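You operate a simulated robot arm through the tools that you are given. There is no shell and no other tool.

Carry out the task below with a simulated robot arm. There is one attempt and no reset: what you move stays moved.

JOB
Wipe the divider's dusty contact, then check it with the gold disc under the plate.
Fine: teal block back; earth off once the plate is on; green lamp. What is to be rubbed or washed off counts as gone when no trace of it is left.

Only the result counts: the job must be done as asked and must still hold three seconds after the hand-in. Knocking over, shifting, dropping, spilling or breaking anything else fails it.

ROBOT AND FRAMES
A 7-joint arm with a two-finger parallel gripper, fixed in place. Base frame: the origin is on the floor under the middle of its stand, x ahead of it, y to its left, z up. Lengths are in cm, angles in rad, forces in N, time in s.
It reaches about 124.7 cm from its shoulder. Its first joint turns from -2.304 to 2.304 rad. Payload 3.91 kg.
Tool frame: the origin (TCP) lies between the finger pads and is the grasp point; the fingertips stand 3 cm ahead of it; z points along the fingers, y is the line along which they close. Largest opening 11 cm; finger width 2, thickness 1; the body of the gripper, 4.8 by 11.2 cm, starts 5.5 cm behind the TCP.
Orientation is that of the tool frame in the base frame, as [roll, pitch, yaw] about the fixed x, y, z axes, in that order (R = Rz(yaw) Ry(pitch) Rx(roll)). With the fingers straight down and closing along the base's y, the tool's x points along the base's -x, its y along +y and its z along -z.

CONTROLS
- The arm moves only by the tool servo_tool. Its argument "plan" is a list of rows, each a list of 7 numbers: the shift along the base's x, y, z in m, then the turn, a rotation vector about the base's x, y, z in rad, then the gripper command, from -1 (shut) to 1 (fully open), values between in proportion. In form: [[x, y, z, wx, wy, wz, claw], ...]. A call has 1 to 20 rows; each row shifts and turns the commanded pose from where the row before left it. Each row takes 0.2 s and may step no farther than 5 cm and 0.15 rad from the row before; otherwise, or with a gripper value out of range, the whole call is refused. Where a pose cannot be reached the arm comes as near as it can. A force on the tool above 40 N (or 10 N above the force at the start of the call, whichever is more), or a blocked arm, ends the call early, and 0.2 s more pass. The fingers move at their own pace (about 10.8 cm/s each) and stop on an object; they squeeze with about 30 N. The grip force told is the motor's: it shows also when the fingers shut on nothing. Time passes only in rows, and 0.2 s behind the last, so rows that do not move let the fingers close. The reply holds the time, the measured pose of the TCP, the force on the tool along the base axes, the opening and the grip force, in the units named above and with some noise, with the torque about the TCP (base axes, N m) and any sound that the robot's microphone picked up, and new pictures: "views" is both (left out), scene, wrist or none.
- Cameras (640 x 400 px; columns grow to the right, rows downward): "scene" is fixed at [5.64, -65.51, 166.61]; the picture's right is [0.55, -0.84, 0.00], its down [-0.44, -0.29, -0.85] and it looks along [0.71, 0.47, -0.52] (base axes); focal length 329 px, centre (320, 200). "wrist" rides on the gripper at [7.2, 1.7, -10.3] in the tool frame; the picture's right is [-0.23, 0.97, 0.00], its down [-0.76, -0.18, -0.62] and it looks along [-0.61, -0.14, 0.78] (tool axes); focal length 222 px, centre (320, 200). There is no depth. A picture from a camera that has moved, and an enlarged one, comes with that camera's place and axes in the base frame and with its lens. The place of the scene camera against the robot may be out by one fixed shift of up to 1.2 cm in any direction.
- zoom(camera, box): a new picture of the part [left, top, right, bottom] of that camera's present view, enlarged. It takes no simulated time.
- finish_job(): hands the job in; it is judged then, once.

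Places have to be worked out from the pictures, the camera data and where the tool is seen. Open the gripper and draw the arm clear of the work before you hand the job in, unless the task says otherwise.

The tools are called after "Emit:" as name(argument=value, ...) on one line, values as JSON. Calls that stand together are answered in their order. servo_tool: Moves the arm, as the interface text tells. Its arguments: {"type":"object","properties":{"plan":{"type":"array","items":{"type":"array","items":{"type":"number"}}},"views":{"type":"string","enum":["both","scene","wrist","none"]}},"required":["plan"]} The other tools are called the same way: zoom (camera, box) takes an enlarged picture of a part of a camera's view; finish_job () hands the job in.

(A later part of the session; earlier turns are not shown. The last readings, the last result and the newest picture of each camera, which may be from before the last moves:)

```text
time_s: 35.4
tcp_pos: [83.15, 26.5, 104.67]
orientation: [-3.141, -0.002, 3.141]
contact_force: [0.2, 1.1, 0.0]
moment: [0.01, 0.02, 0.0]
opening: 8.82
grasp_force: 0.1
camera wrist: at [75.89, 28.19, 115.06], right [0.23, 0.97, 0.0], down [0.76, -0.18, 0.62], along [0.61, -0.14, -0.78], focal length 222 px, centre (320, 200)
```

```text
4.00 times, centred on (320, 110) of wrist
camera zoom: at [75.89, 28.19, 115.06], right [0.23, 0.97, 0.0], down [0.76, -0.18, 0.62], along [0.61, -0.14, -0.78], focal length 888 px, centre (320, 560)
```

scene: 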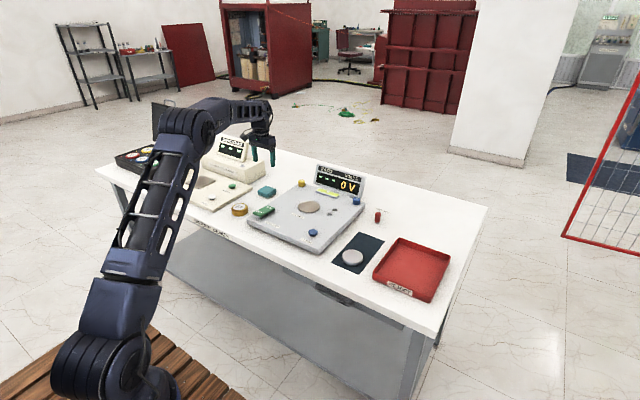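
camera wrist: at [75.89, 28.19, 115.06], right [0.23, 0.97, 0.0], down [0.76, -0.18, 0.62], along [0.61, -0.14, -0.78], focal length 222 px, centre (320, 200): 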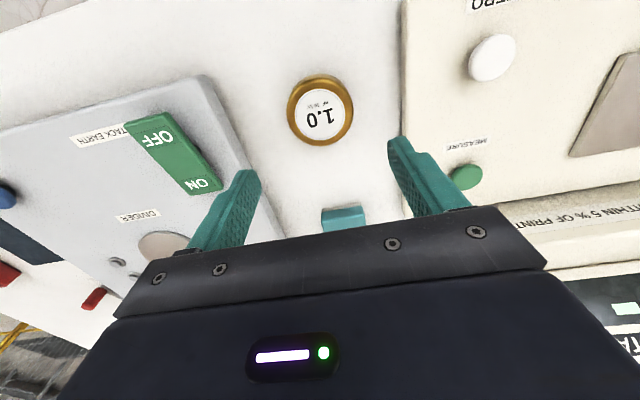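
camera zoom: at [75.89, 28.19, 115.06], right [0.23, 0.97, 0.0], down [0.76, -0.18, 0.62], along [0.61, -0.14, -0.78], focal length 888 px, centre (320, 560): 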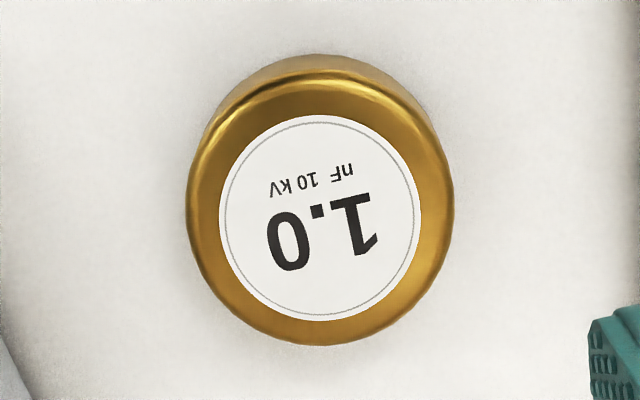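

The gold disc is ~6.6 cm across, centred at about (82.9, 26.6), top ~z 92.6. I align and descend to TCP z≈93.5.

Emit:
servo_tool(plan=[[-0.002, 0.001, -0.035, 0, 0, 0, 0.6], [0, 0, -0.035, 0, 0, 0, 0.6], [0, 0, -0.03, 0, 0, 0, 0.6], [0, 0, -0.008, 0, 0, 0, 0.6], [0, 0, -0.003, 0, 0, 0, 0.6], [0, 0, 0, 0, 0, 0, 0.6]], views="wrist")

```text
time_s: 36.8
tcp_pos: [82.92, 26.36, 93.8]
orientation: [-3.141, 0.0, -3.14]
contact_force: [1.1, 0.0, -0.6]
moment: [0.01, 0.01, -0.01]
opening: 8.79
grasp_force: 0.0
camera wrist: at [75.61, 28.16, 104.16], right [0.23, 0.97, 0.0], down [0.76, -0.18, 0.62], along [0.61, -0.14, -0.78], focal length 222 px, centre (320, 200)
```

wrist: 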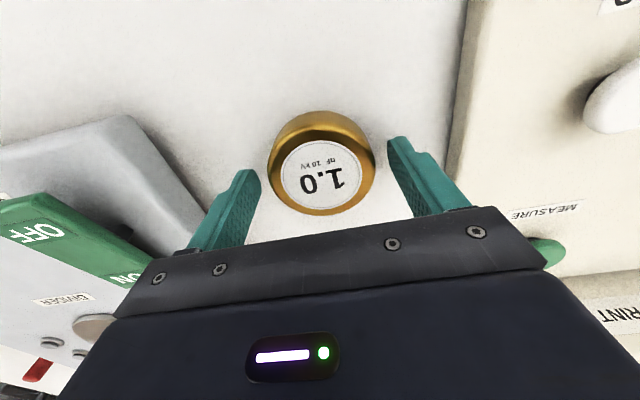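

The disc is centred between the fingers (label at column 320, on the tool axis). I lower 2 mm and close.

Emit:
servo_tool(plan=[[0, 0, -0.002, 0, 0, 0, 0.6], [0, 0, 0, 0, 0, 0, 0.3], [0, 0, 0, 0, 0, 0, 0], [0, 0, 0, 0, 0, 0, -0.3], [0, 0, 0, 0, 0, 0, -0.3]], views="wrist")

```text
time_s: 38.0
tcp_pos: [82.9, 26.39, 93.71]
orientation: [-3.141, 0.0, -3.141]
contact_force: [-1.6, -1.0, 0.2]
moment: [-0.02, 0.0, 0.04]
opening: 6.72
grasp_force: 30.1
camera wrist: at [75.58, 28.14, 104.0], right [0.23, 0.97, 0.0], down [0.76, -0.18, 0.62], along [0.61, -0.14, -0.78], focal length 222 px, centre (320, 200)
```

wrist: 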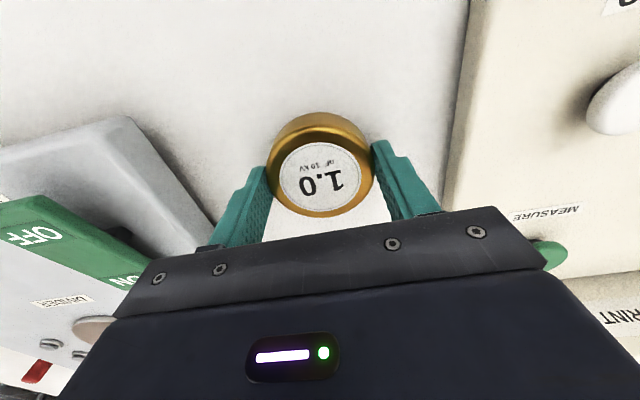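

Gold disc gripped (6.72 cm). I lift it and carry it above the contact.

Emit:
servo_tool(plan=[[0, 0, 0.03, 0, 0, 0, -0.3], [0, 0, 0.045, 0, 0, 0, -0.3], [0, 0, 0.045, 0, 0, 0, -0.3], [0.023, -0.042, 0, 0, 0, 0, -0.3], [0.023, -0.042, 0, 0, 0, 0, -0.3], [0.023, -0.042, 0, 0, 0, 0, -0.3], [0.023, -0.042, 0, 0, 0, 0, -0.3], [0.023, -0.042, 0, 0, 0, 0, -0.3], [0.023, -0.042, 0, 0, 0, 0, -0.3], [0, 0, 0, 0, 0, 0, -0.3]])

```text
time_s: 40.2
tcp_pos: [96.63, 1.19, 105.87]
orientation: [3.141, 0.001, 3.14]
contact_force: [0.3, 0.7, -3.0]
moment: [0.0, 0.0, 0.01]
opening: 6.72
grasp_force: 30.1
camera wrist: at [89.36, 2.8, 116.17], right [0.23, 0.97, 0.0], down [0.76, -0.18, 0.62], along [0.61, -0.14, -0.78], focal length 222 px, centre (320, 200)
```

scene: 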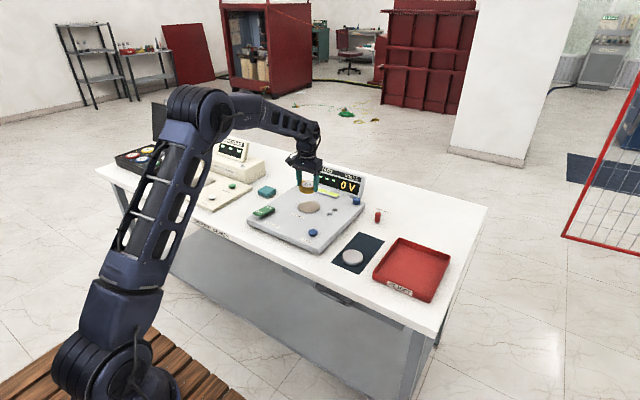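
wrist: 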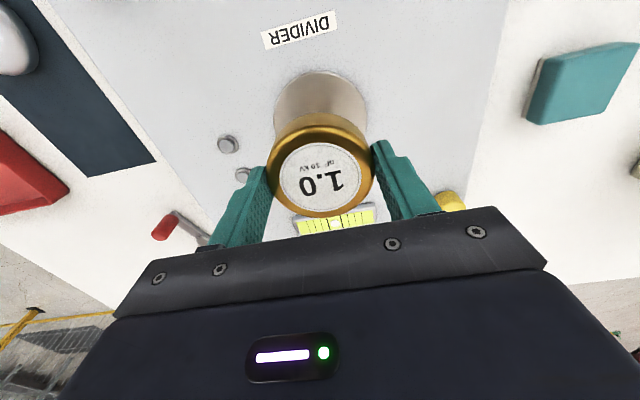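

The contact is partly visible below the held disc. I zoom in to check the centring.

Emit:
zoom(camera="wrist", box=[240, 50, 400, 150])

Emit:
zoom(camera="scene", box=[280, 170, 344, 220])

```text
4.00 times, centred on (320, 100) of wrist
camera zoom: at [89.36, 2.8, 116.17], right [0.23, 0.97, 0.0], down [0.76, -0.18, 0.62], along [0.61, -0.14, -0.78], focal length 888 px, centre (320, 600)
```

zoom: 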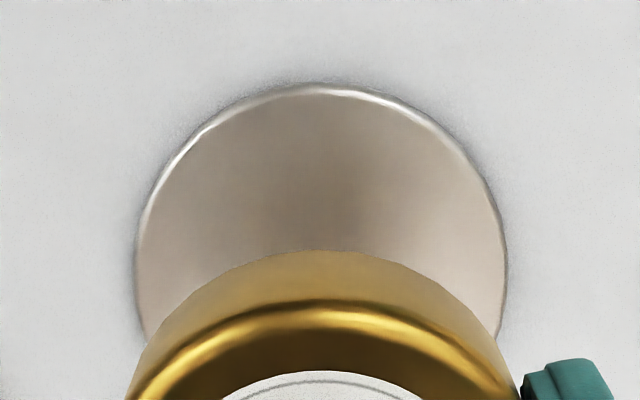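

```text
8.00 times, centred on (312, 195) of scene
camera zoom: at [5.64, -65.51, 166.61], right [0.55, -0.84, 0.0], down [-0.44, -0.29, -0.85], along [0.71, 0.47, -0.52], focal length 2635 px, centre (384, 240)
```

zoom: 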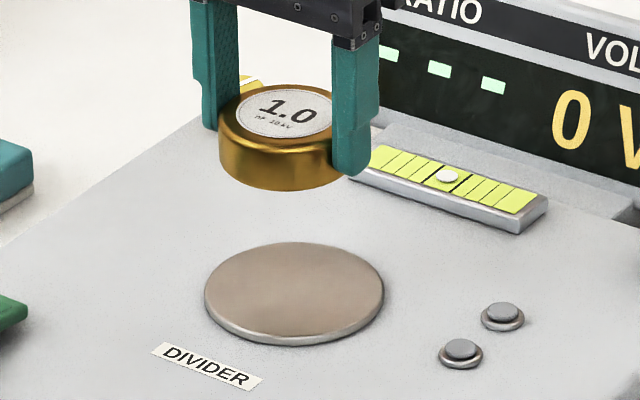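

Fitting the rim gives contact centre ≈(97.1, 1.1), radius ~4.6. I shift +0.45 cm in x and lower the disc to just above the contact (expected touch near TCP z≈98.4).

Emit:
servo_tool(plan=[[0.0045, 0, -0.02, 0, 0, 0, -0.3], [0, 0, -0.03, 0, 0, 0, -0.3], [0, 0, -0.014, 0, 0, 0, -0.3], [0, 0, -0.005, 0, 0, 0, -0.3], [0, 0, 0, 0, 0, 0, -0.3]], views="both")

```text
time_s: 41.4
tcp_pos: [97.18, 1.15, 98.85]
orientation: [-3.141, 0.0, 3.141]
contact_force: [-0.3, 0.2, -2.8]
moment: [-0.02, 0.02, 0.03]
opening: 6.72
grasp_force: 30.1
camera wrist: at [89.91, 2.87, 109.2], right [0.23, 0.97, 0.0], down [0.76, -0.18, 0.62], along [0.61, -0.14, -0.78], focal length 222 px, centre (320, 200)
```

scene: 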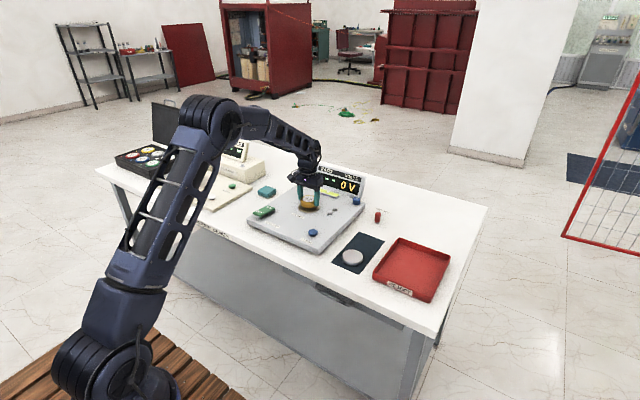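
wrist: 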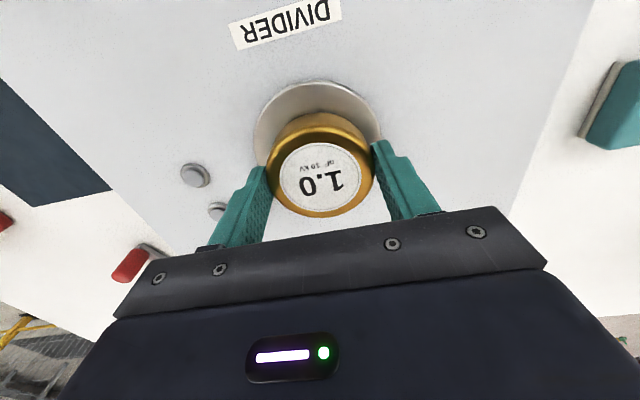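

The disc is centred over the contact. I lower in small steps until it rests.

Emit:
servo_tool(plan=[[0, 0, -0.002, 0, 0, 0, -0.3], [0, 0, 0, 0, 0, 0, -0.3]], views="none")

Emit:
servo_tool(plan=[[0, 0, -0.0015, 0, 0, 0, -0.3], [0, 0, 0, 0, 0, 0, -0.3]], views="none")

Emit:
servo_tool(plan=[[0, 0, -0.001, 0, 0, 0, -0.3], [0, 0, 0, 0, 0, 0, -0.3]], views="scene")

Emit:
zoom(camera="scene", box=[280, 170, 344, 220])

```text
time_s: 42.0
tcp_pos: [97.09, 1.16, 98.65]
orientation: [3.141, -0.001, -3.141]
contact_force: [1.0, -0.6, -2.8]
moment: [-0.01, 0.02, 0.0]
opening: 6.73
grasp_force: 30.4
```

```text
time_s: 42.6
tcp_pos: [97.15, 1.2, 98.51]
orientation: [3.141, 0.0, -3.14]
contact_force: [0.5, -0.7, -3.3]
moment: [0.0, -0.01, -0.01]
opening: 6.69
grasp_force: 30.2
```

```text
time_s: 43.2
tcp_pos: [97.14, 1.22, 98.3]
orientation: [3.14, 0.0, 3.141]
contact_force: [0.5, 0.1, -3.4]
moment: [-0.01, 0.0, 0.03]
opening: 6.72
grasp_force: 30.1
```

scene: 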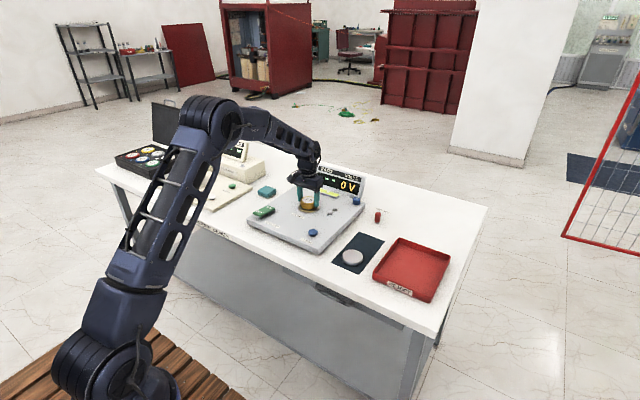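

```text
8.00 times, centred on (312, 195) of scene
camera zoom: at [5.64, -65.51, 166.61], right [0.55, -0.84, 0.0], down [-0.44, -0.29, -0.85], along [0.71, 0.47, -0.52], focal length 2635 px, centre (384, 240)
```

zoom: 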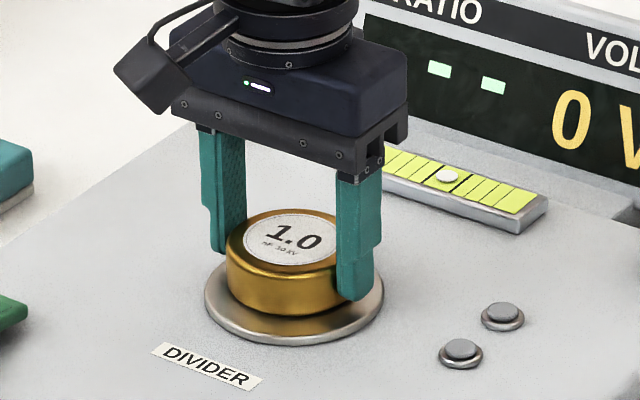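

It hovers just above. I continue in 1 mm steps.

Emit:
servo_tool(plan=[[0, 0, -0.001, 0, 0, 0, -0.3], [0, 0, 0, 0, 0, 0, -0.3]], views="none")

Emit:
servo_tool(plan=[[0, 0, -0.001, 0, 0, 0, -0.3], [0, 0, 0, 0, 0, 0, -0.3]], views="none")

Emit:
servo_tool(plan=[[0, 0, -0.001, 0, 0, 0, -0.3], [0, 0, 0, 0, 0, 0, -0.3]], views="none")

```text
time_s: 43.8
tcp_pos: [97.12, 1.32, 98.22]
orientation: [3.14, 0.002, -3.141]
contact_force: [0.3, -0.5, 6.9]
moment: [0.0, 0.27, 0.02]
opening: 6.71
grasp_force: 29.4
```

```text
time_s: 44.4
tcp_pos: [97.06, 1.16, 98.14]
orientation: [3.141, 0.004, -3.14]
contact_force: [5.7, -0.8, 21.1]
moment: [-0.06, 0.16, 0.03]
opening: 6.73
grasp_force: 30.0
```

```text
time_s: 45.0
tcp_pos: [97.13, 1.23, 98.15]
orientation: [3.141, 0.001, 3.141]
contact_force: [8.0, -1.5, 23.5]
moment: [0.09, -0.39, -0.19]
opening: 6.73
grasp_force: 30.1
```

The disc is resting on the contact. I ease up 1.5 mm and release, then rise straight up.

Emit:
servo_tool(plan=[[0, 0, 0.002, 0, 0, 0, -0.3], [0, 0, 0, 0, 0, 0, 0.2], [0, 0, 0, 0, 0, 0, 0.6], [0, 0, 0, 0, 0, 0, 0.6], [0, 0, 0.03, 0, 0, 0, 0.6], [0, 0, 0.04, 0, 0, 0, 0.6], [0, 0, 0.04, 0, 0, 0, 0.6], [0, 0, 0.03, 0, 0, 0, 0.6], [0, 0, 0, 0, 0, 0, 0.6]])

Emit:
zoom(camera="scene", box=[280, 170, 360, 220])

Emit:
zoom(camera="wrist", box=[240, 50, 400, 150])

```text
time_s: 47.0
tcp_pos: [97.25, 1.23, 112.38]
orientation: [3.141, 0.0, 3.141]
contact_force: [-0.3, -0.3, 0.5]
moment: [-0.01, 0.0, 0.02]
opening: 8.79
grasp_force: 0.0
camera wrist: at [89.93, 2.97, 122.67], right [0.23, 0.97, 0.0], down [0.76, -0.18, 0.62], along [0.61, -0.14, -0.78], focal length 222 px, centre (320, 200)
```

scene: 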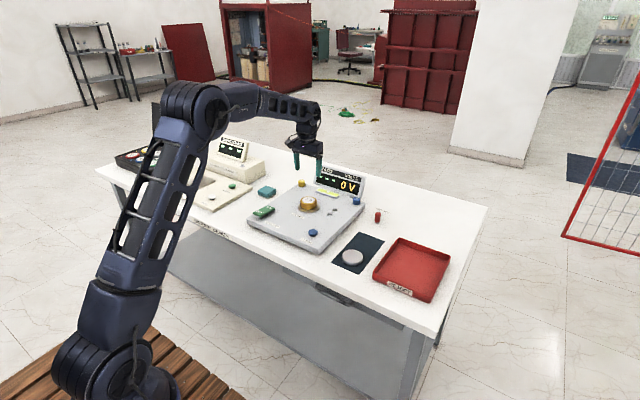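
wrist: 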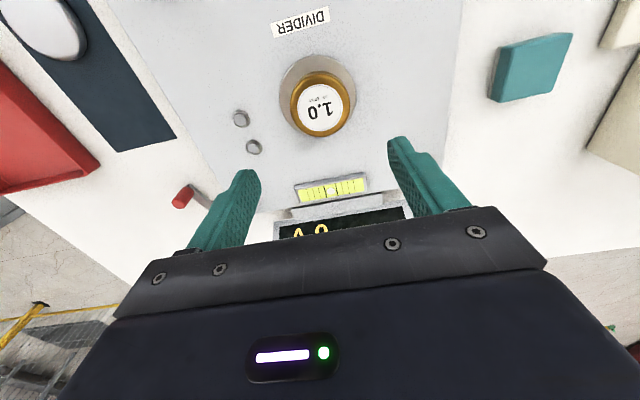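

```text
8.00 times, centred on (320, 195) of scene
camera zoom: at [5.64, -65.51, 166.61], right [0.55, -0.84, 0.0], down [-0.44, -0.29, -0.85], along [0.71, 0.47, -0.52], focal length 2635 px, centre (320, 240)
```

zoom: 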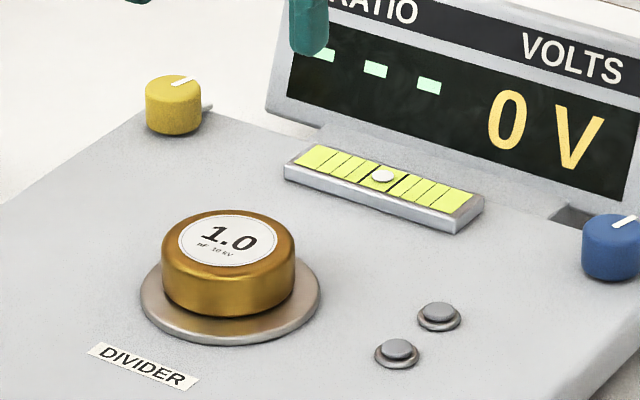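

```text
4.00 times, centred on (320, 100) of wrist
camera zoom: at [89.93, 2.97, 122.67], right [0.23, 0.97, 0.0], down [0.76, -0.18, 0.62], along [0.61, -0.14, -0.78], focal length 888 px, centre (320, 600)
```

zoom: 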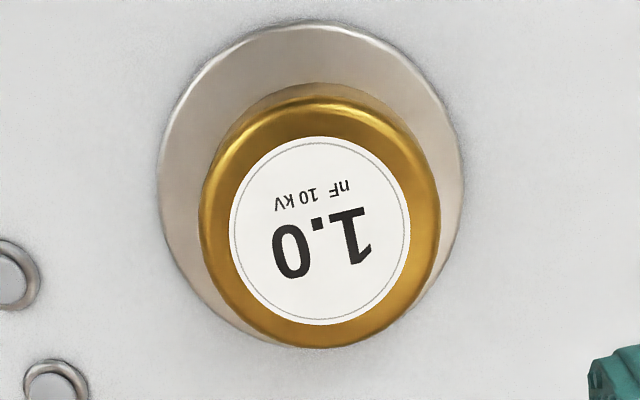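

The gold disc sits centred on the contact. Now I go above the plate on the dark mat (about 83, −26.7) with the gripper fully open.

Emit:
servo_tool(plan=[[-0.02, -0.04, 0, 0, 0, 0, 1], [-0.02, -0.04, 0, 0, 0, 0, 1], [-0.02, -0.04, 0, 0, 0, 0, 1], [-0.02, -0.04, -0.01, 0, 0, 0, 1], [-0.02, -0.04, -0.02, 0, 0, 0, 1], [-0.02, -0.04, -0.02, 0, 0, 0, 1], [-0.02, -0.04, -0.02, 0, 0, 0, 1], [0, 0, 0, 0, 0, 0, 1]])

Emit:
zoom(camera="wrist", box=[240, 50, 400, 150])

```text
time_s: 48.8
tcp_pos: [83.26, -26.86, 105.24]
orientation: [-3.141, 0.001, -3.141]
contact_force: [0.0, 0.5, 0.2]
moment: [-0.04, -0.01, 0.01]
opening: 11.0
grasp_force: 0.1
camera wrist: at [76.04, -25.06, 115.59], right [0.23, 0.97, 0.0], down [0.76, -0.18, 0.62], along [0.61, -0.14, -0.78], focal length 222 px, centre (320, 200)
```

scene: 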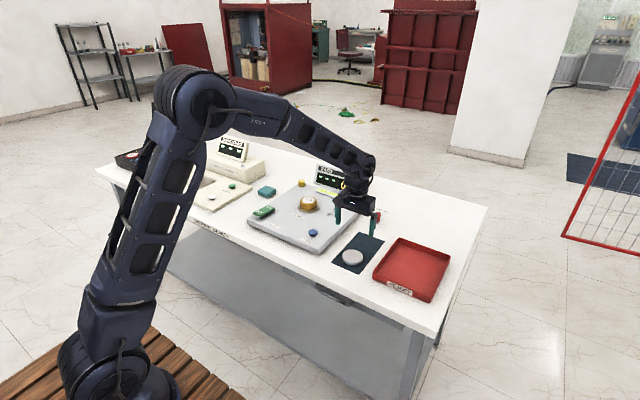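
wrist: 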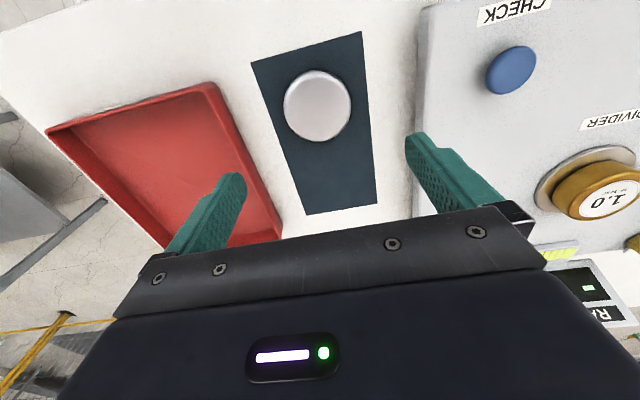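

```text
4.00 times, centred on (320, 100) of wrist
camera zoom: at [76.04, -25.06, 115.59], right [0.23, 0.97, 0.0], down [0.76, -0.18, 0.62], along [0.61, -0.14, -0.78], focal length 888 px, centre (320, 600)
```

zoom: 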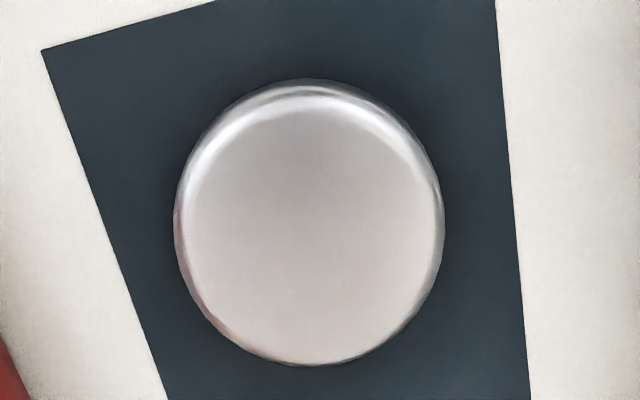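

The plate is ~7.2 cm across, centred near (82.9, −26.8); the tray edge is at y≈−35.3 so I narrow the opening to ~9.5 cm and descend to TCP z≈93.5.

Emit:
servo_tool(plan=[[-0.0035, 0.0005, -0.03, 0, 0, 0, 0.72], [0, 0, -0.035, 0, 0, 0, 0.72], [0, 0, -0.035, 0, 0, 0, 0.72], [0, 0, -0.01, 0, 0, 0, 0.72], [0, 0, -0.006, 0, 0, 0, 0.72], [0, 0, 0, 0, 0, 0, 0.72]])

Emit:
zoom(camera="wrist", box=[200, 90, 440, 240])

Emit:
zoom(camera="scene", box=[310, 220, 390, 270])

```text
time_s: 50.2
tcp_pos: [82.77, -26.63, 93.65]
orientation: [3.142, 0.0, -3.14]
contact_force: [0.2, -0.1, 0.5]
moment: [0.01, -0.04, -0.01]
opening: 9.44
grasp_force: 0.1
camera wrist: at [75.46, -24.97, 103.97], right [0.23, 0.97, 0.0], down [0.76, -0.18, 0.62], along [0.61, -0.14, -0.78], focal length 222 px, centre (320, 200)
```

scene: 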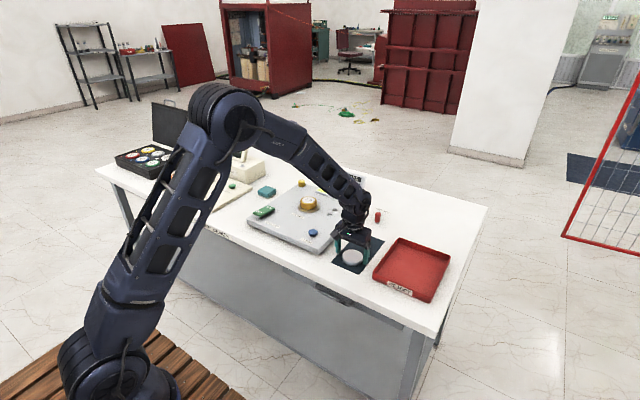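
wrist: 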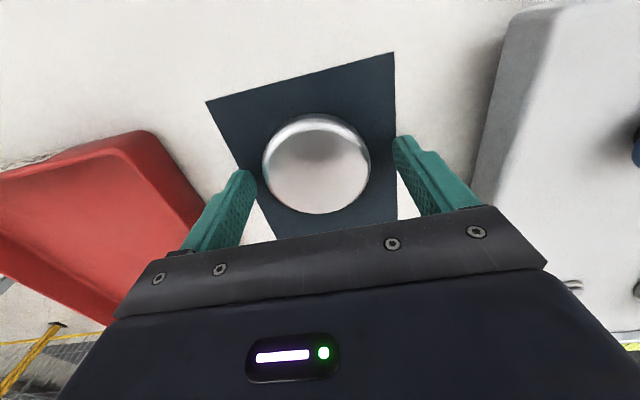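

```text
2.67 times, centred on (320, 165) of wrist
camera zoom: at [75.46, -24.97, 103.97], right [0.23, 0.97, 0.0], down [0.76, -0.18, 0.62], along [0.61, -0.14, -0.78], focal length 592 px, centre (320, 293)
```

zoom: 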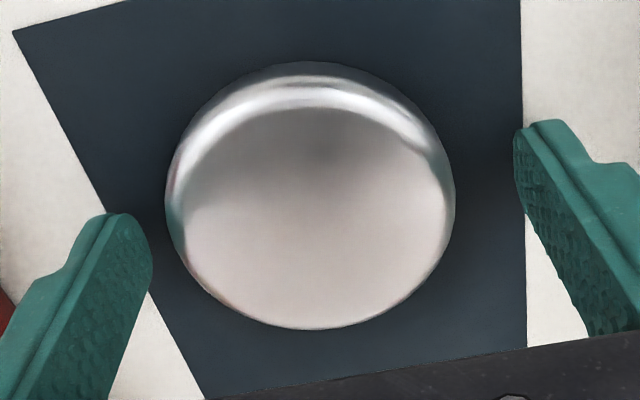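

```text
8.00 times, centred on (350, 245) of scene
camera zoom: at [5.64, -65.51, 166.61], right [0.55, -0.84, 0.0], down [-0.44, -0.29, -0.85], along [0.71, 0.47, -0.52], focal length 2635 px, centre (80, -160)
```

zoom: 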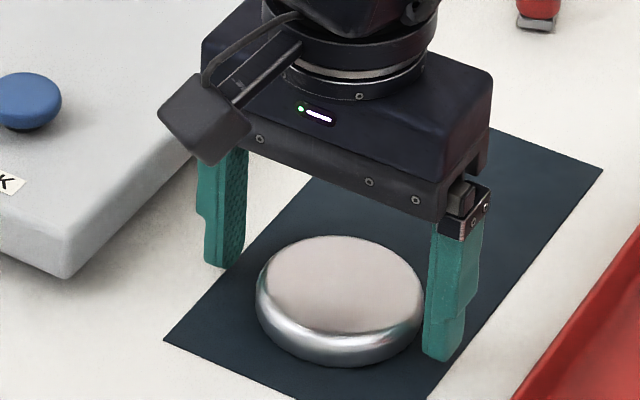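

The plate (≈1.7 cm thick) is well centred between the fingers. I lower 3 mm and close on it.

Emit:
servo_tool(plan=[[0, 0, -0.003, 0, 0, 0, 0.72], [0, 0, 0, 0, 0, 0, 0.5], [0, 0, 0, 0, 0, 0, 0.2], [0, 0, 0, 0, 0, 0, -0.2], [0, 0, 0, 0, 0, 0, -0.2], [0, 0, 0, 0, 0, 0, -0.2]])

Emit:
zoom(camera="scene", box=[310, 220, 390, 270])

```text
time_s: 51.6
tcp_pos: [82.79, -26.75, 93.38]
orientation: [-3.14, 0.001, 3.14]
contact_force: [0.0, 0.4, 0.5]
moment: [0.06, 0.02, 0.02]
opening: 7.12
grasp_force: 29.8
camera wrist: at [75.45, -24.97, 103.7], right [0.23, 0.97, 0.0], down [0.76, -0.18, 0.62], along [0.61, -0.14, -0.78], focal length 222 px, centre (320, 200)
```

scene: 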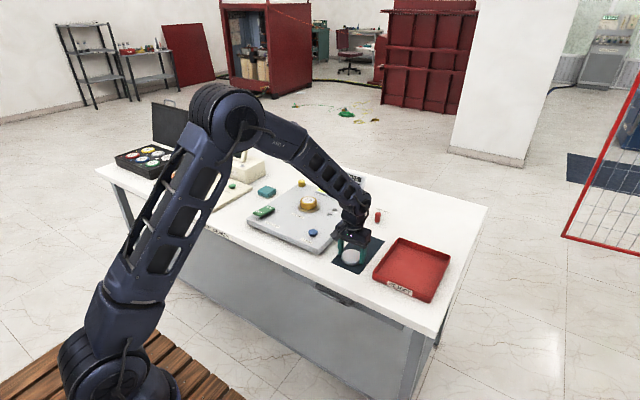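
wrist: 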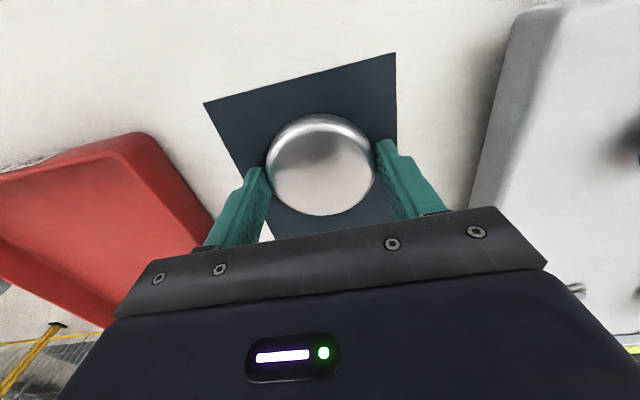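

```text
8.00 times, centred on (350, 245) of scene
camera zoom: at [5.64, -65.51, 166.61], right [0.55, -0.84, 0.0], down [-0.44, -0.29, -0.85], along [0.71, 0.47, -0.52], focal length 2635 px, centre (80, -160)
```

zoom: 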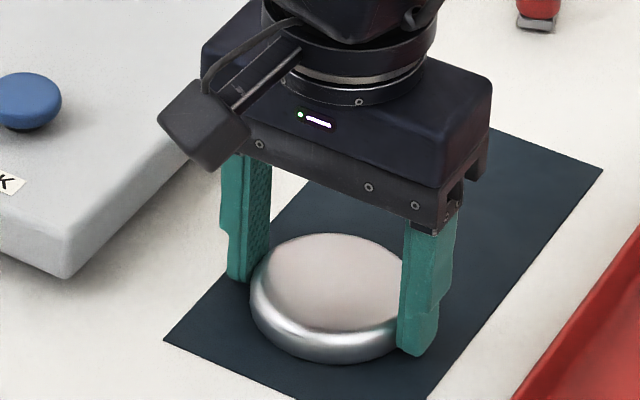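

Plate gripped (7.12 cm). I lift it and carry it above the gold disc at (97.1, 1.2).

Emit:
servo_tool(plan=[[0, 0, 0.02, 0, 0, 0, -0.2], [0, 0, 0.04, 0, 0, 0, -0.2], [0, 0, 0.045, 0, 0, 0, -0.2], [0, 0, 0.045, 0, 0, 0, -0.2], [0.0205, 0.04, 0, 0, 0, 0, -0.2], [0.0205, 0.04, 0, 0, 0, 0, -0.2], [0.0205, 0.04, 0, 0, 0, 0, -0.2], [0.0205, 0.04, 0, 0, 0, 0, -0.2], [0.0205, 0.04, 0, 0, 0, 0, -0.2], [0.0205, 0.04, 0, 0, 0, 0, -0.2], [0.0205, 0.0395, 0, 0, 0, 0, -0.2], [0, 0, 0, 0, 0, 0, -0.2]])

Emit:
zoom(camera="scene", box=[280, 160, 360, 210])

Emit:
zoom(camera="wrist", box=[240, 50, 400, 150])

```text
time_s: 54.2
tcp_pos: [97.26, 1.32, 108.36]
orientation: [-3.141, 0.0, -3.141]
contact_force: [0.2, -0.4, -1.5]
moment: [-0.04, -0.01, 0.0]
opening: 7.12
grasp_force: 29.9
camera wrist: at [89.9, 3.02, 118.72], right [0.23, 0.97, 0.0], down [0.76, -0.18, 0.62], along [0.61, -0.14, -0.78], focal length 222 px, centre (320, 200)
```

scene: 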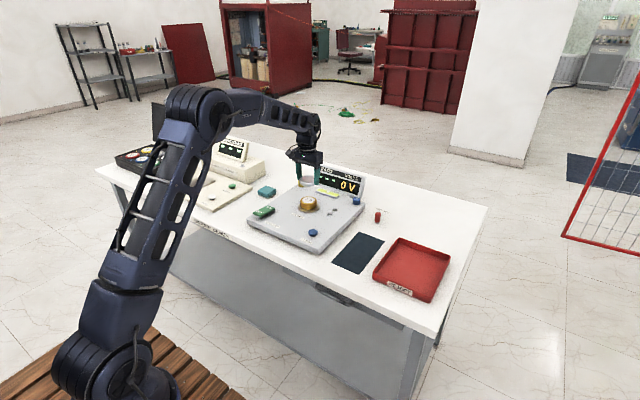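
wrist: 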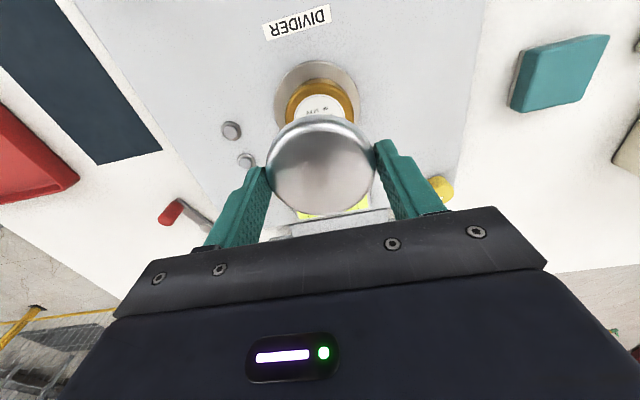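

```text
8.00 times, centred on (320, 185) of scene
camera zoom: at [5.64, -65.51, 166.61], right [0.55, -0.84, 0.0], down [-0.44, -0.29, -0.85], along [0.71, 0.47, -0.52], focal length 2635 px, centre (320, 320)
```

zoom: 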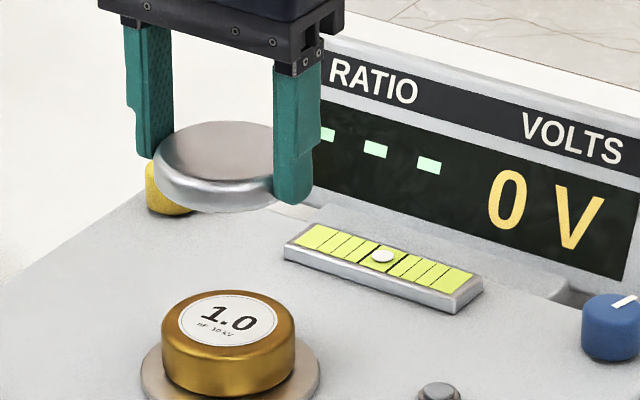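

```text
4.00 times, centred on (320, 100) of wrist
camera zoom: at [89.9, 3.02, 118.72], right [0.23, 0.97, 0.0], down [0.76, -0.18, 0.62], along [0.61, -0.14, -0.78], focal length 888 px, centre (320, 600)
```

zoom: 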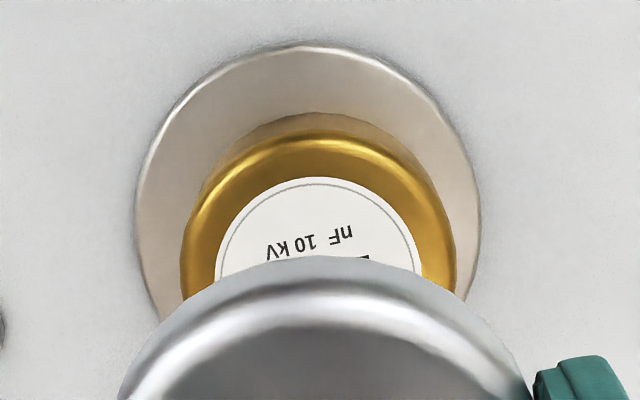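

The plate hangs level, aligned over the disc. I lower toward TCP z≈101.3, then feel for contact.

Emit:
servo_tool(plan=[[-0.001, -0.001, -0.03, 0, 0, 0, -0.2], [0, 0, -0.025, 0, 0, 0, -0.2], [0, 0, -0.014, 0, 0, 0, -0.2], [0, 0, 0, 0, 0, 0, -0.2]])

Emit:
zoom(camera="scene", box=[280, 170, 360, 220])

```text
time_s: 55.2
tcp_pos: [97.08, 1.44, 101.49]
orientation: [-3.141, 0.001, -3.141]
contact_force: [0.8, -0.9, -2.7]
moment: [-0.02, 0.0, -0.02]
opening: 7.1
grasp_force: 29.8
camera wrist: at [89.74, 3.04, 111.89], right [0.23, 0.97, 0.0], down [0.76, -0.18, 0.62], along [0.61, -0.14, -0.78], focal length 222 px, centre (320, 200)
```

scene: 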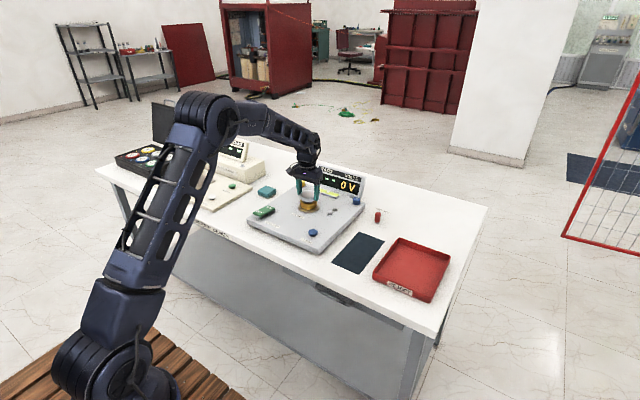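
wrist: 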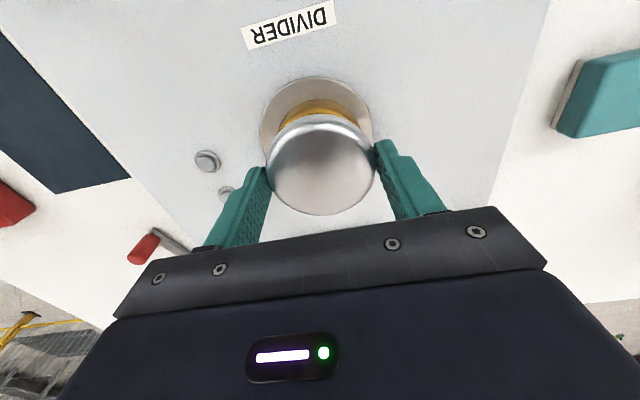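

```text
8.00 times, centred on (320, 195) of scene
camera zoom: at [5.64, -65.51, 166.61], right [0.55, -0.84, 0.0], down [-0.44, -0.29, -0.85], along [0.71, 0.47, -0.52], focal length 2635 px, centre (320, 240)
```

zoom: 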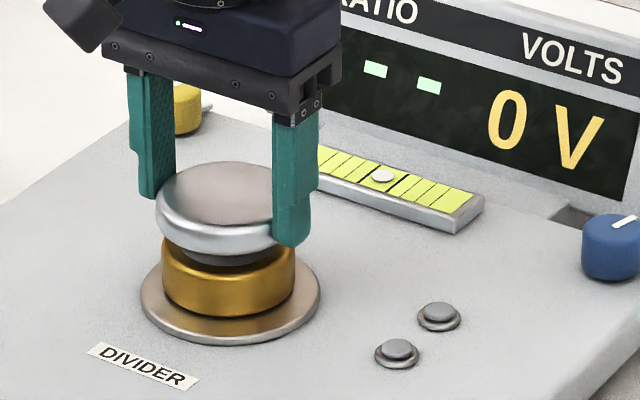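

The plate is close above the disc; I continue down in 2 mm then 1 mm steps watching the force.

Emit:
servo_tool(plan=[[0, -0.0005, -0.002, 0, 0, 0, -0.2], [0, 0, 0, 0, 0, 0, -0.2]], views="none")

Emit:
servo_tool(plan=[[0, 0, -0.002, 0, 0, 0, -0.2], [0, 0, 0, 0, 0, 0, -0.2]], views="none")

Emit:
servo_tool(plan=[[0, 0, -0.001, 0, 0, 0, -0.2], [0, 0, 0, 0, 0, 0, -0.2]], views="none")

```text
time_s: 55.8
tcp_pos: [97.01, 1.17, 101.43]
orientation: [-3.141, 0.001, 3.141]
contact_force: [-0.1, -0.3, -2.3]
moment: [-0.03, 0.01, -0.01]
opening: 7.11
grasp_force: 30.1
```

```text
time_s: 56.4
tcp_pos: [96.99, 1.09, 101.17]
orientation: [3.141, 0.002, 3.141]
contact_force: [0.4, -0.4, -1.7]
moment: [0.01, -0.01, 0.02]
opening: 7.11
grasp_force: 30.3
```

```text
time_s: 57.0
tcp_pos: [96.92, 1.25, 100.92]
orientation: [3.141, 0.001, -3.141]
contact_force: [0.5, -0.7, -2.5]
moment: [0.0, 0.03, 0.02]
opening: 7.1
grasp_force: 29.7
```

Emit:
servo_tool(plan=[[0, 0, -0.001, 0, 0, 0, -0.2], [0, 0, 0, 0, 0, 0, -0.2]], views="none")

Emit:
servo_tool(plan=[[0, 0, -0.001, 0, 0, 0, -0.2], [0, 0, 0, 0, 0, 0, -0.2]], views="none")

Emit:
servo_tool(plan=[[0, 0, -0.001, 0, 0, 0, -0.2], [0, 0, 0, 0, 0, 0, -0.2]], views="scene")

Emit:
zoom(camera="scene", box=[280, 170, 360, 220])

```text
time_s: 57.6
tcp_pos: [97.01, 1.12, 100.78]
orientation: [3.139, 0.001, -3.141]
contact_force: [0.4, -0.7, -2.0]
moment: [0.05, -0.02, 0.03]
opening: 7.1
grasp_force: 29.6
```

```text
time_s: 58.2
tcp_pos: [97.07, 1.21, 100.72]
orientation: [3.142, 0.0, 3.141]
contact_force: [0.7, 0.7, -1.8]
moment: [0.02, 0.03, 0.04]
opening: 7.13
grasp_force: 30.6
```

```text
time_s: 58.8
tcp_pos: [96.99, 0.98, 100.61]
orientation: [3.142, 0.001, 3.14]
contact_force: [-0.2, -0.4, -2.4]
moment: [0.03, 0.05, 0.03]
opening: 7.1
grasp_force: 29.8
```

scene: 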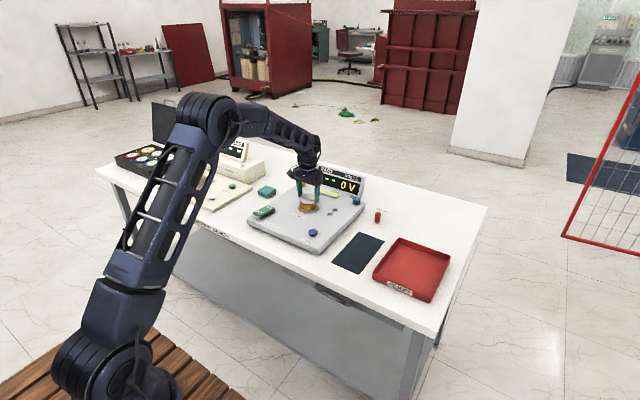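

```text
8.00 times, centred on (320, 195) of scene
camera zoom: at [5.64, -65.51, 166.61], right [0.55, -0.84, 0.0], down [-0.44, -0.29, -0.85], along [0.71, 0.47, -0.52], focal length 2635 px, centre (320, 240)
```

zoom: 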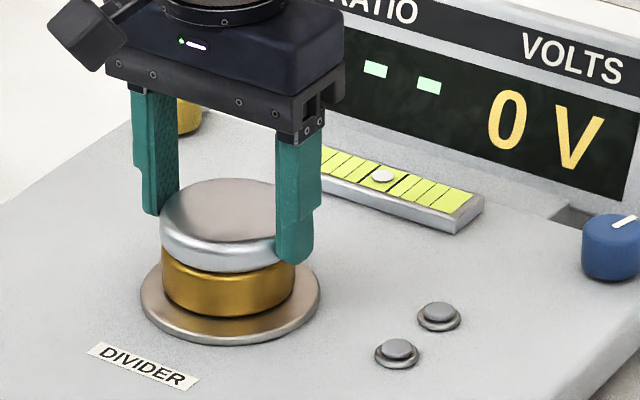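

A hair's gap remains. I continue in 1 mm steps.

Emit:
servo_tool(plan=[[0, 0, -0.001, 0, 0, 0, -0.2], [0, 0, 0, 0, 0, 0, -0.2]], views="none")

Emit:
servo_tool(plan=[[0, 0, -0.001, 0, 0, 0, -0.2], [0, 0, 0, 0, 0, 0, -0.2]], views="none")

Emit:
servo_tool(plan=[[0, 0, -0.001, 0, 0, 0, -0.2], [0, 0, 0, 0, 0, 0, -0.2]], views="none")

```text
time_s: 59.4
tcp_pos: [97.06, 1.13, 100.55]
orientation: [3.141, 0.0, -3.139]
contact_force: [-0.2, 1.2, -0.2]
moment: [0.04, 0.0, -0.03]
opening: 7.1
grasp_force: 29.9
```

```text
time_s: 60.0
tcp_pos: [97.05, 1.2, 100.62]
orientation: [-3.141, 0.002, -3.141]
contact_force: [-2.5, 0.2, 8.7]
moment: [0.04, 0.19, 0.02]
opening: 7.12
grasp_force: 30.2
```

```text
time_s: 60.6
tcp_pos: [96.94, 1.18, 100.49]
orientation: [-3.141, 0.001, -3.142]
contact_force: [3.5, 1.9, 19.3]
moment: [0.03, 0.01, 0.06]
opening: 7.12
grasp_force: 29.5
```

The plate rests on the disc (19 N). I ease up, open the fingers symmetrically and rise clear.

Emit:
servo_tool(plan=[[0, 0, 0.0015, 0, 0, 0, -0.2], [0, 0, 0, 0, 0, 0, 0.3], [0, 0, 0, 0, 0, 0, 0.65], [0, 0, 0, 0, 0, 0, 0.65], [0, 0, 0.03, 0, 0, 0, 0.65], [0, 0, 0.04, 0, 0, 0, 0.65], [0, 0, 0.04, 0, 0, 0, 0.65], [0, 0, 0, 0, 0, 0, 0.65]])

Emit:
zoom(camera="scene", box=[280, 170, 360, 220])

Emit:
zoom(camera="wrist", box=[220, 40, 420, 165])

```text
time_s: 62.4
tcp_pos: [97.0, 0.85, 111.68]
orientation: [3.141, -0.001, -3.141]
contact_force: [0.2, -0.2, -1.4]
moment: [0.0, 0.05, -0.02]
opening: 9.08
grasp_force: 0.1
camera wrist: at [89.71, 2.63, 121.97], right [0.23, 0.97, 0.0], down [0.76, -0.18, 0.62], along [0.61, -0.14, -0.78], focal length 222 px, centre (320, 200)
```

scene: 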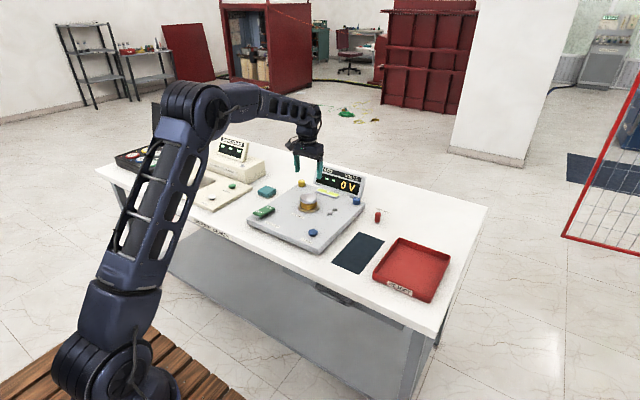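
wrist: 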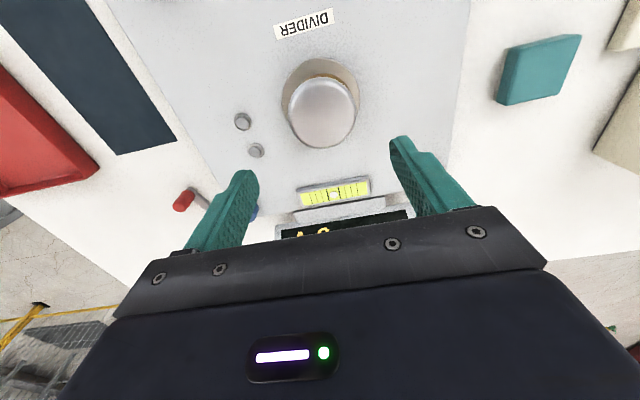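

```text
8.00 times, centred on (320, 195) of scene
camera zoom: at [5.64, -65.51, 166.61], right [0.55, -0.84, 0.0], down [-0.44, -0.29, -0.85], along [0.71, 0.47, -0.52], focal length 2635 px, centre (320, 240)
```

zoom: 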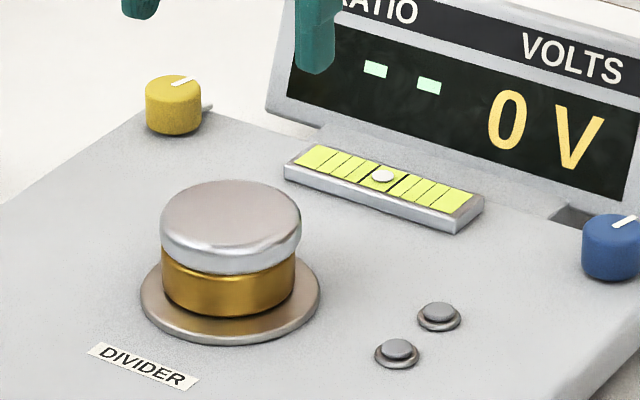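

```text
3.20 times, centred on (320, 102) of wrist
camera zoom: at [89.71, 2.63, 121.97], right [0.23, 0.97, 0.0], down [0.76, -0.18, 0.62], along [0.61, -0.14, -0.78], focal length 711 px, centre (320, 512)
```

zoom: 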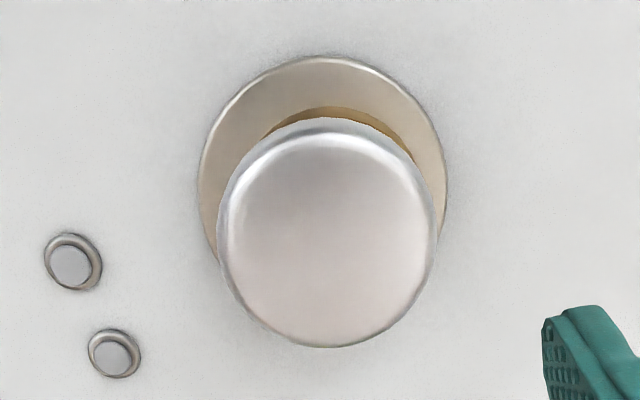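

The stack is well placed. Now to the STACK EARTH rocker: I close the gripper and move above its OFF end (about 80.5, 12.4) for a look.

Emit:
servo_tool(plan=[[-0.04, 0.025, 0, 0, 0, 0, 0], [-0.04, 0.03, 0, 0, 0, 0, -1], [-0.04, 0.03, 0, 0, 0, 0, -1], [-0.04, 0.03, -0.01, 0, 0, 0, -1], [0, 0, -0.015, 0, 0, 0, -1], [0, 0, 0, 0, 0, 0, -1]])

Emit:
zoom(camera="wrist", box=[240, 50, 400, 150])

Emit:
zoom(camera="scene", box=[225, 175, 305, 225])

```text
refused: row 4 steps farther than a row can; nothing moved
```

```text
4.00 times, centred on (320, 100) of wrist
camera zoom: at [89.71, 2.63, 121.97], right [0.23, 0.97, 0.0], down [0.76, -0.18, 0.62], along [0.61, -0.14, -0.78], focal length 888 px, centre (320, 600)
```

zoom: 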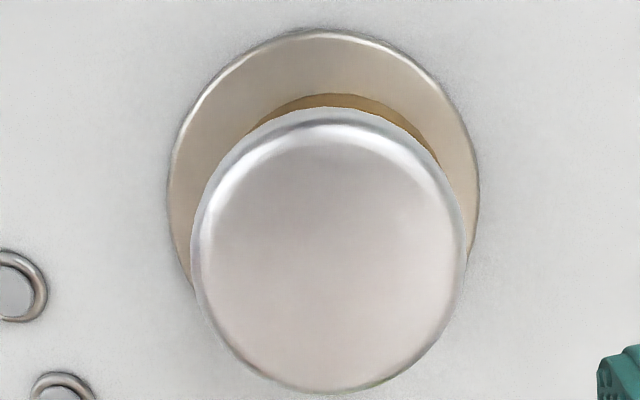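

```text
8.00 times, centred on (265, 200) of scene
camera zoom: at [5.64, -65.51, 166.61], right [0.55, -0.84, 0.0], down [-0.44, -0.29, -0.85], along [0.71, 0.47, -0.52], focal length 2635 px, centre (760, 200)
```

zoom: 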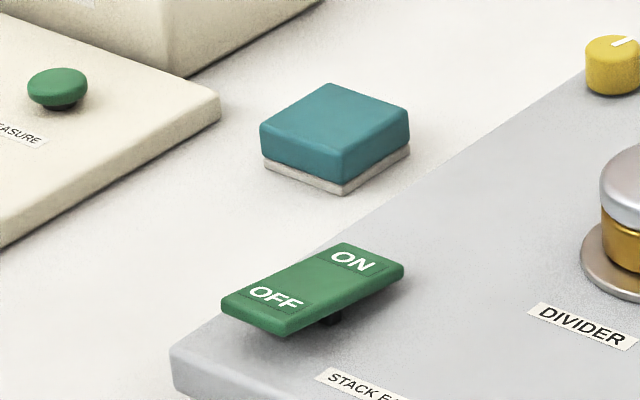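

One row was slightly too long; nothing moved. I repeat with shorter steps.

Emit:
servo_tool(plan=[[-0.035, 0.025, 0, 0, 0, 0, 0], [-0.035, 0.025, 0, 0, 0, 0, -1], [-0.035, 0.025, 0, 0, 0, 0, -1], [-0.03, 0.02, -0.01, 0, 0, 0, -1], [-0.025, 0.02, -0.015, 0, 0, 0, -1], [0, 0, 0, 0, 0, 0, -1]])

Emit:
zoom(camera="wrist", box=[240, 50, 400, 150])

Emit:
zoom(camera="scene", box=[225, 175, 305, 225])

```text
time_s: 63.8
tcp_pos: [80.88, 12.38, 109.04]
orientation: [-3.141, 0.0, 3.141]
contact_force: [0.2, 0.3, 0.2]
moment: [0.01, -0.02, 0.0]
opening: 0.0
grasp_force: 30.0
camera wrist: at [73.66, 14.11, 119.3], right [0.23, 0.97, 0.0], down [0.76, -0.18, 0.62], along [0.61, -0.14, -0.78], focal length 222 px, centre (320, 200)
```

scene: 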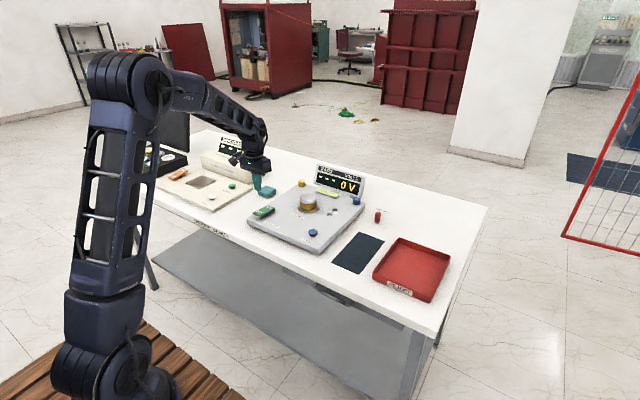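
wrist: 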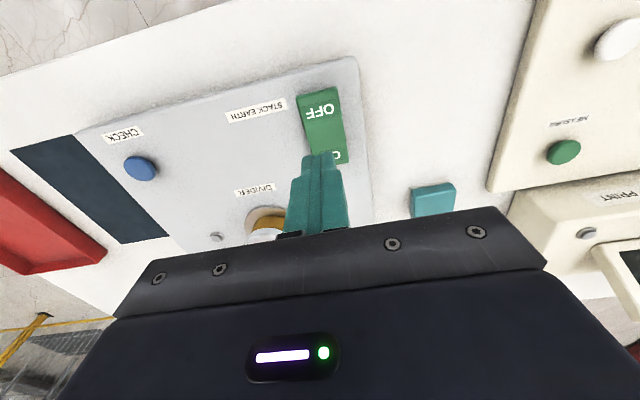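

```text
4.00 times, centred on (320, 100) of wrist
camera zoom: at [73.66, 14.11, 119.3], right [0.23, 0.97, 0.0], down [0.76, -0.18, 0.62], along [0.61, -0.14, -0.78], focal length 888 px, centre (320, 600)
```

zoom: 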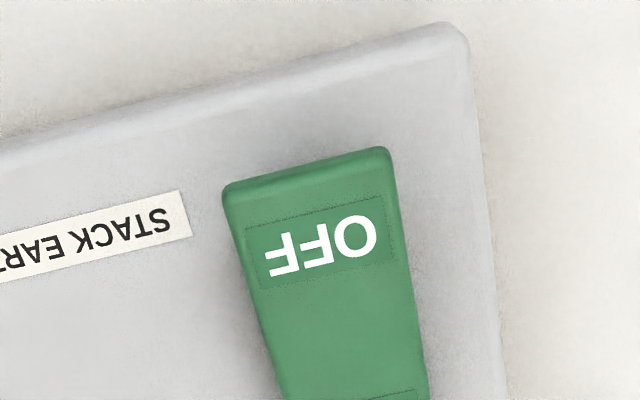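

```text
8.00 times, centred on (265, 200) of scene
camera zoom: at [5.64, -65.51, 166.61], right [0.55, -0.84, 0.0], down [-0.44, -0.29, -0.85], along [0.71, 0.47, -0.52], focal length 2635 px, centre (760, 200)
```

zoom: 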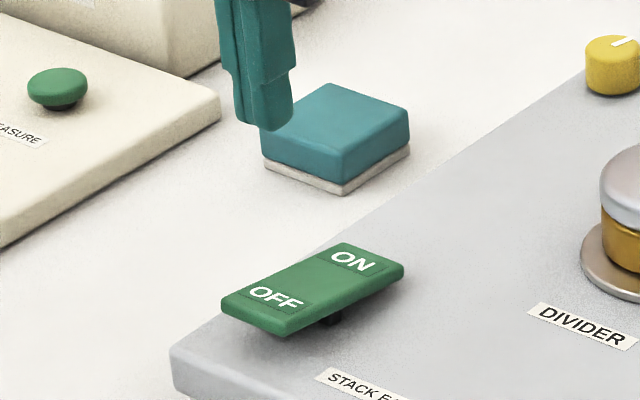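

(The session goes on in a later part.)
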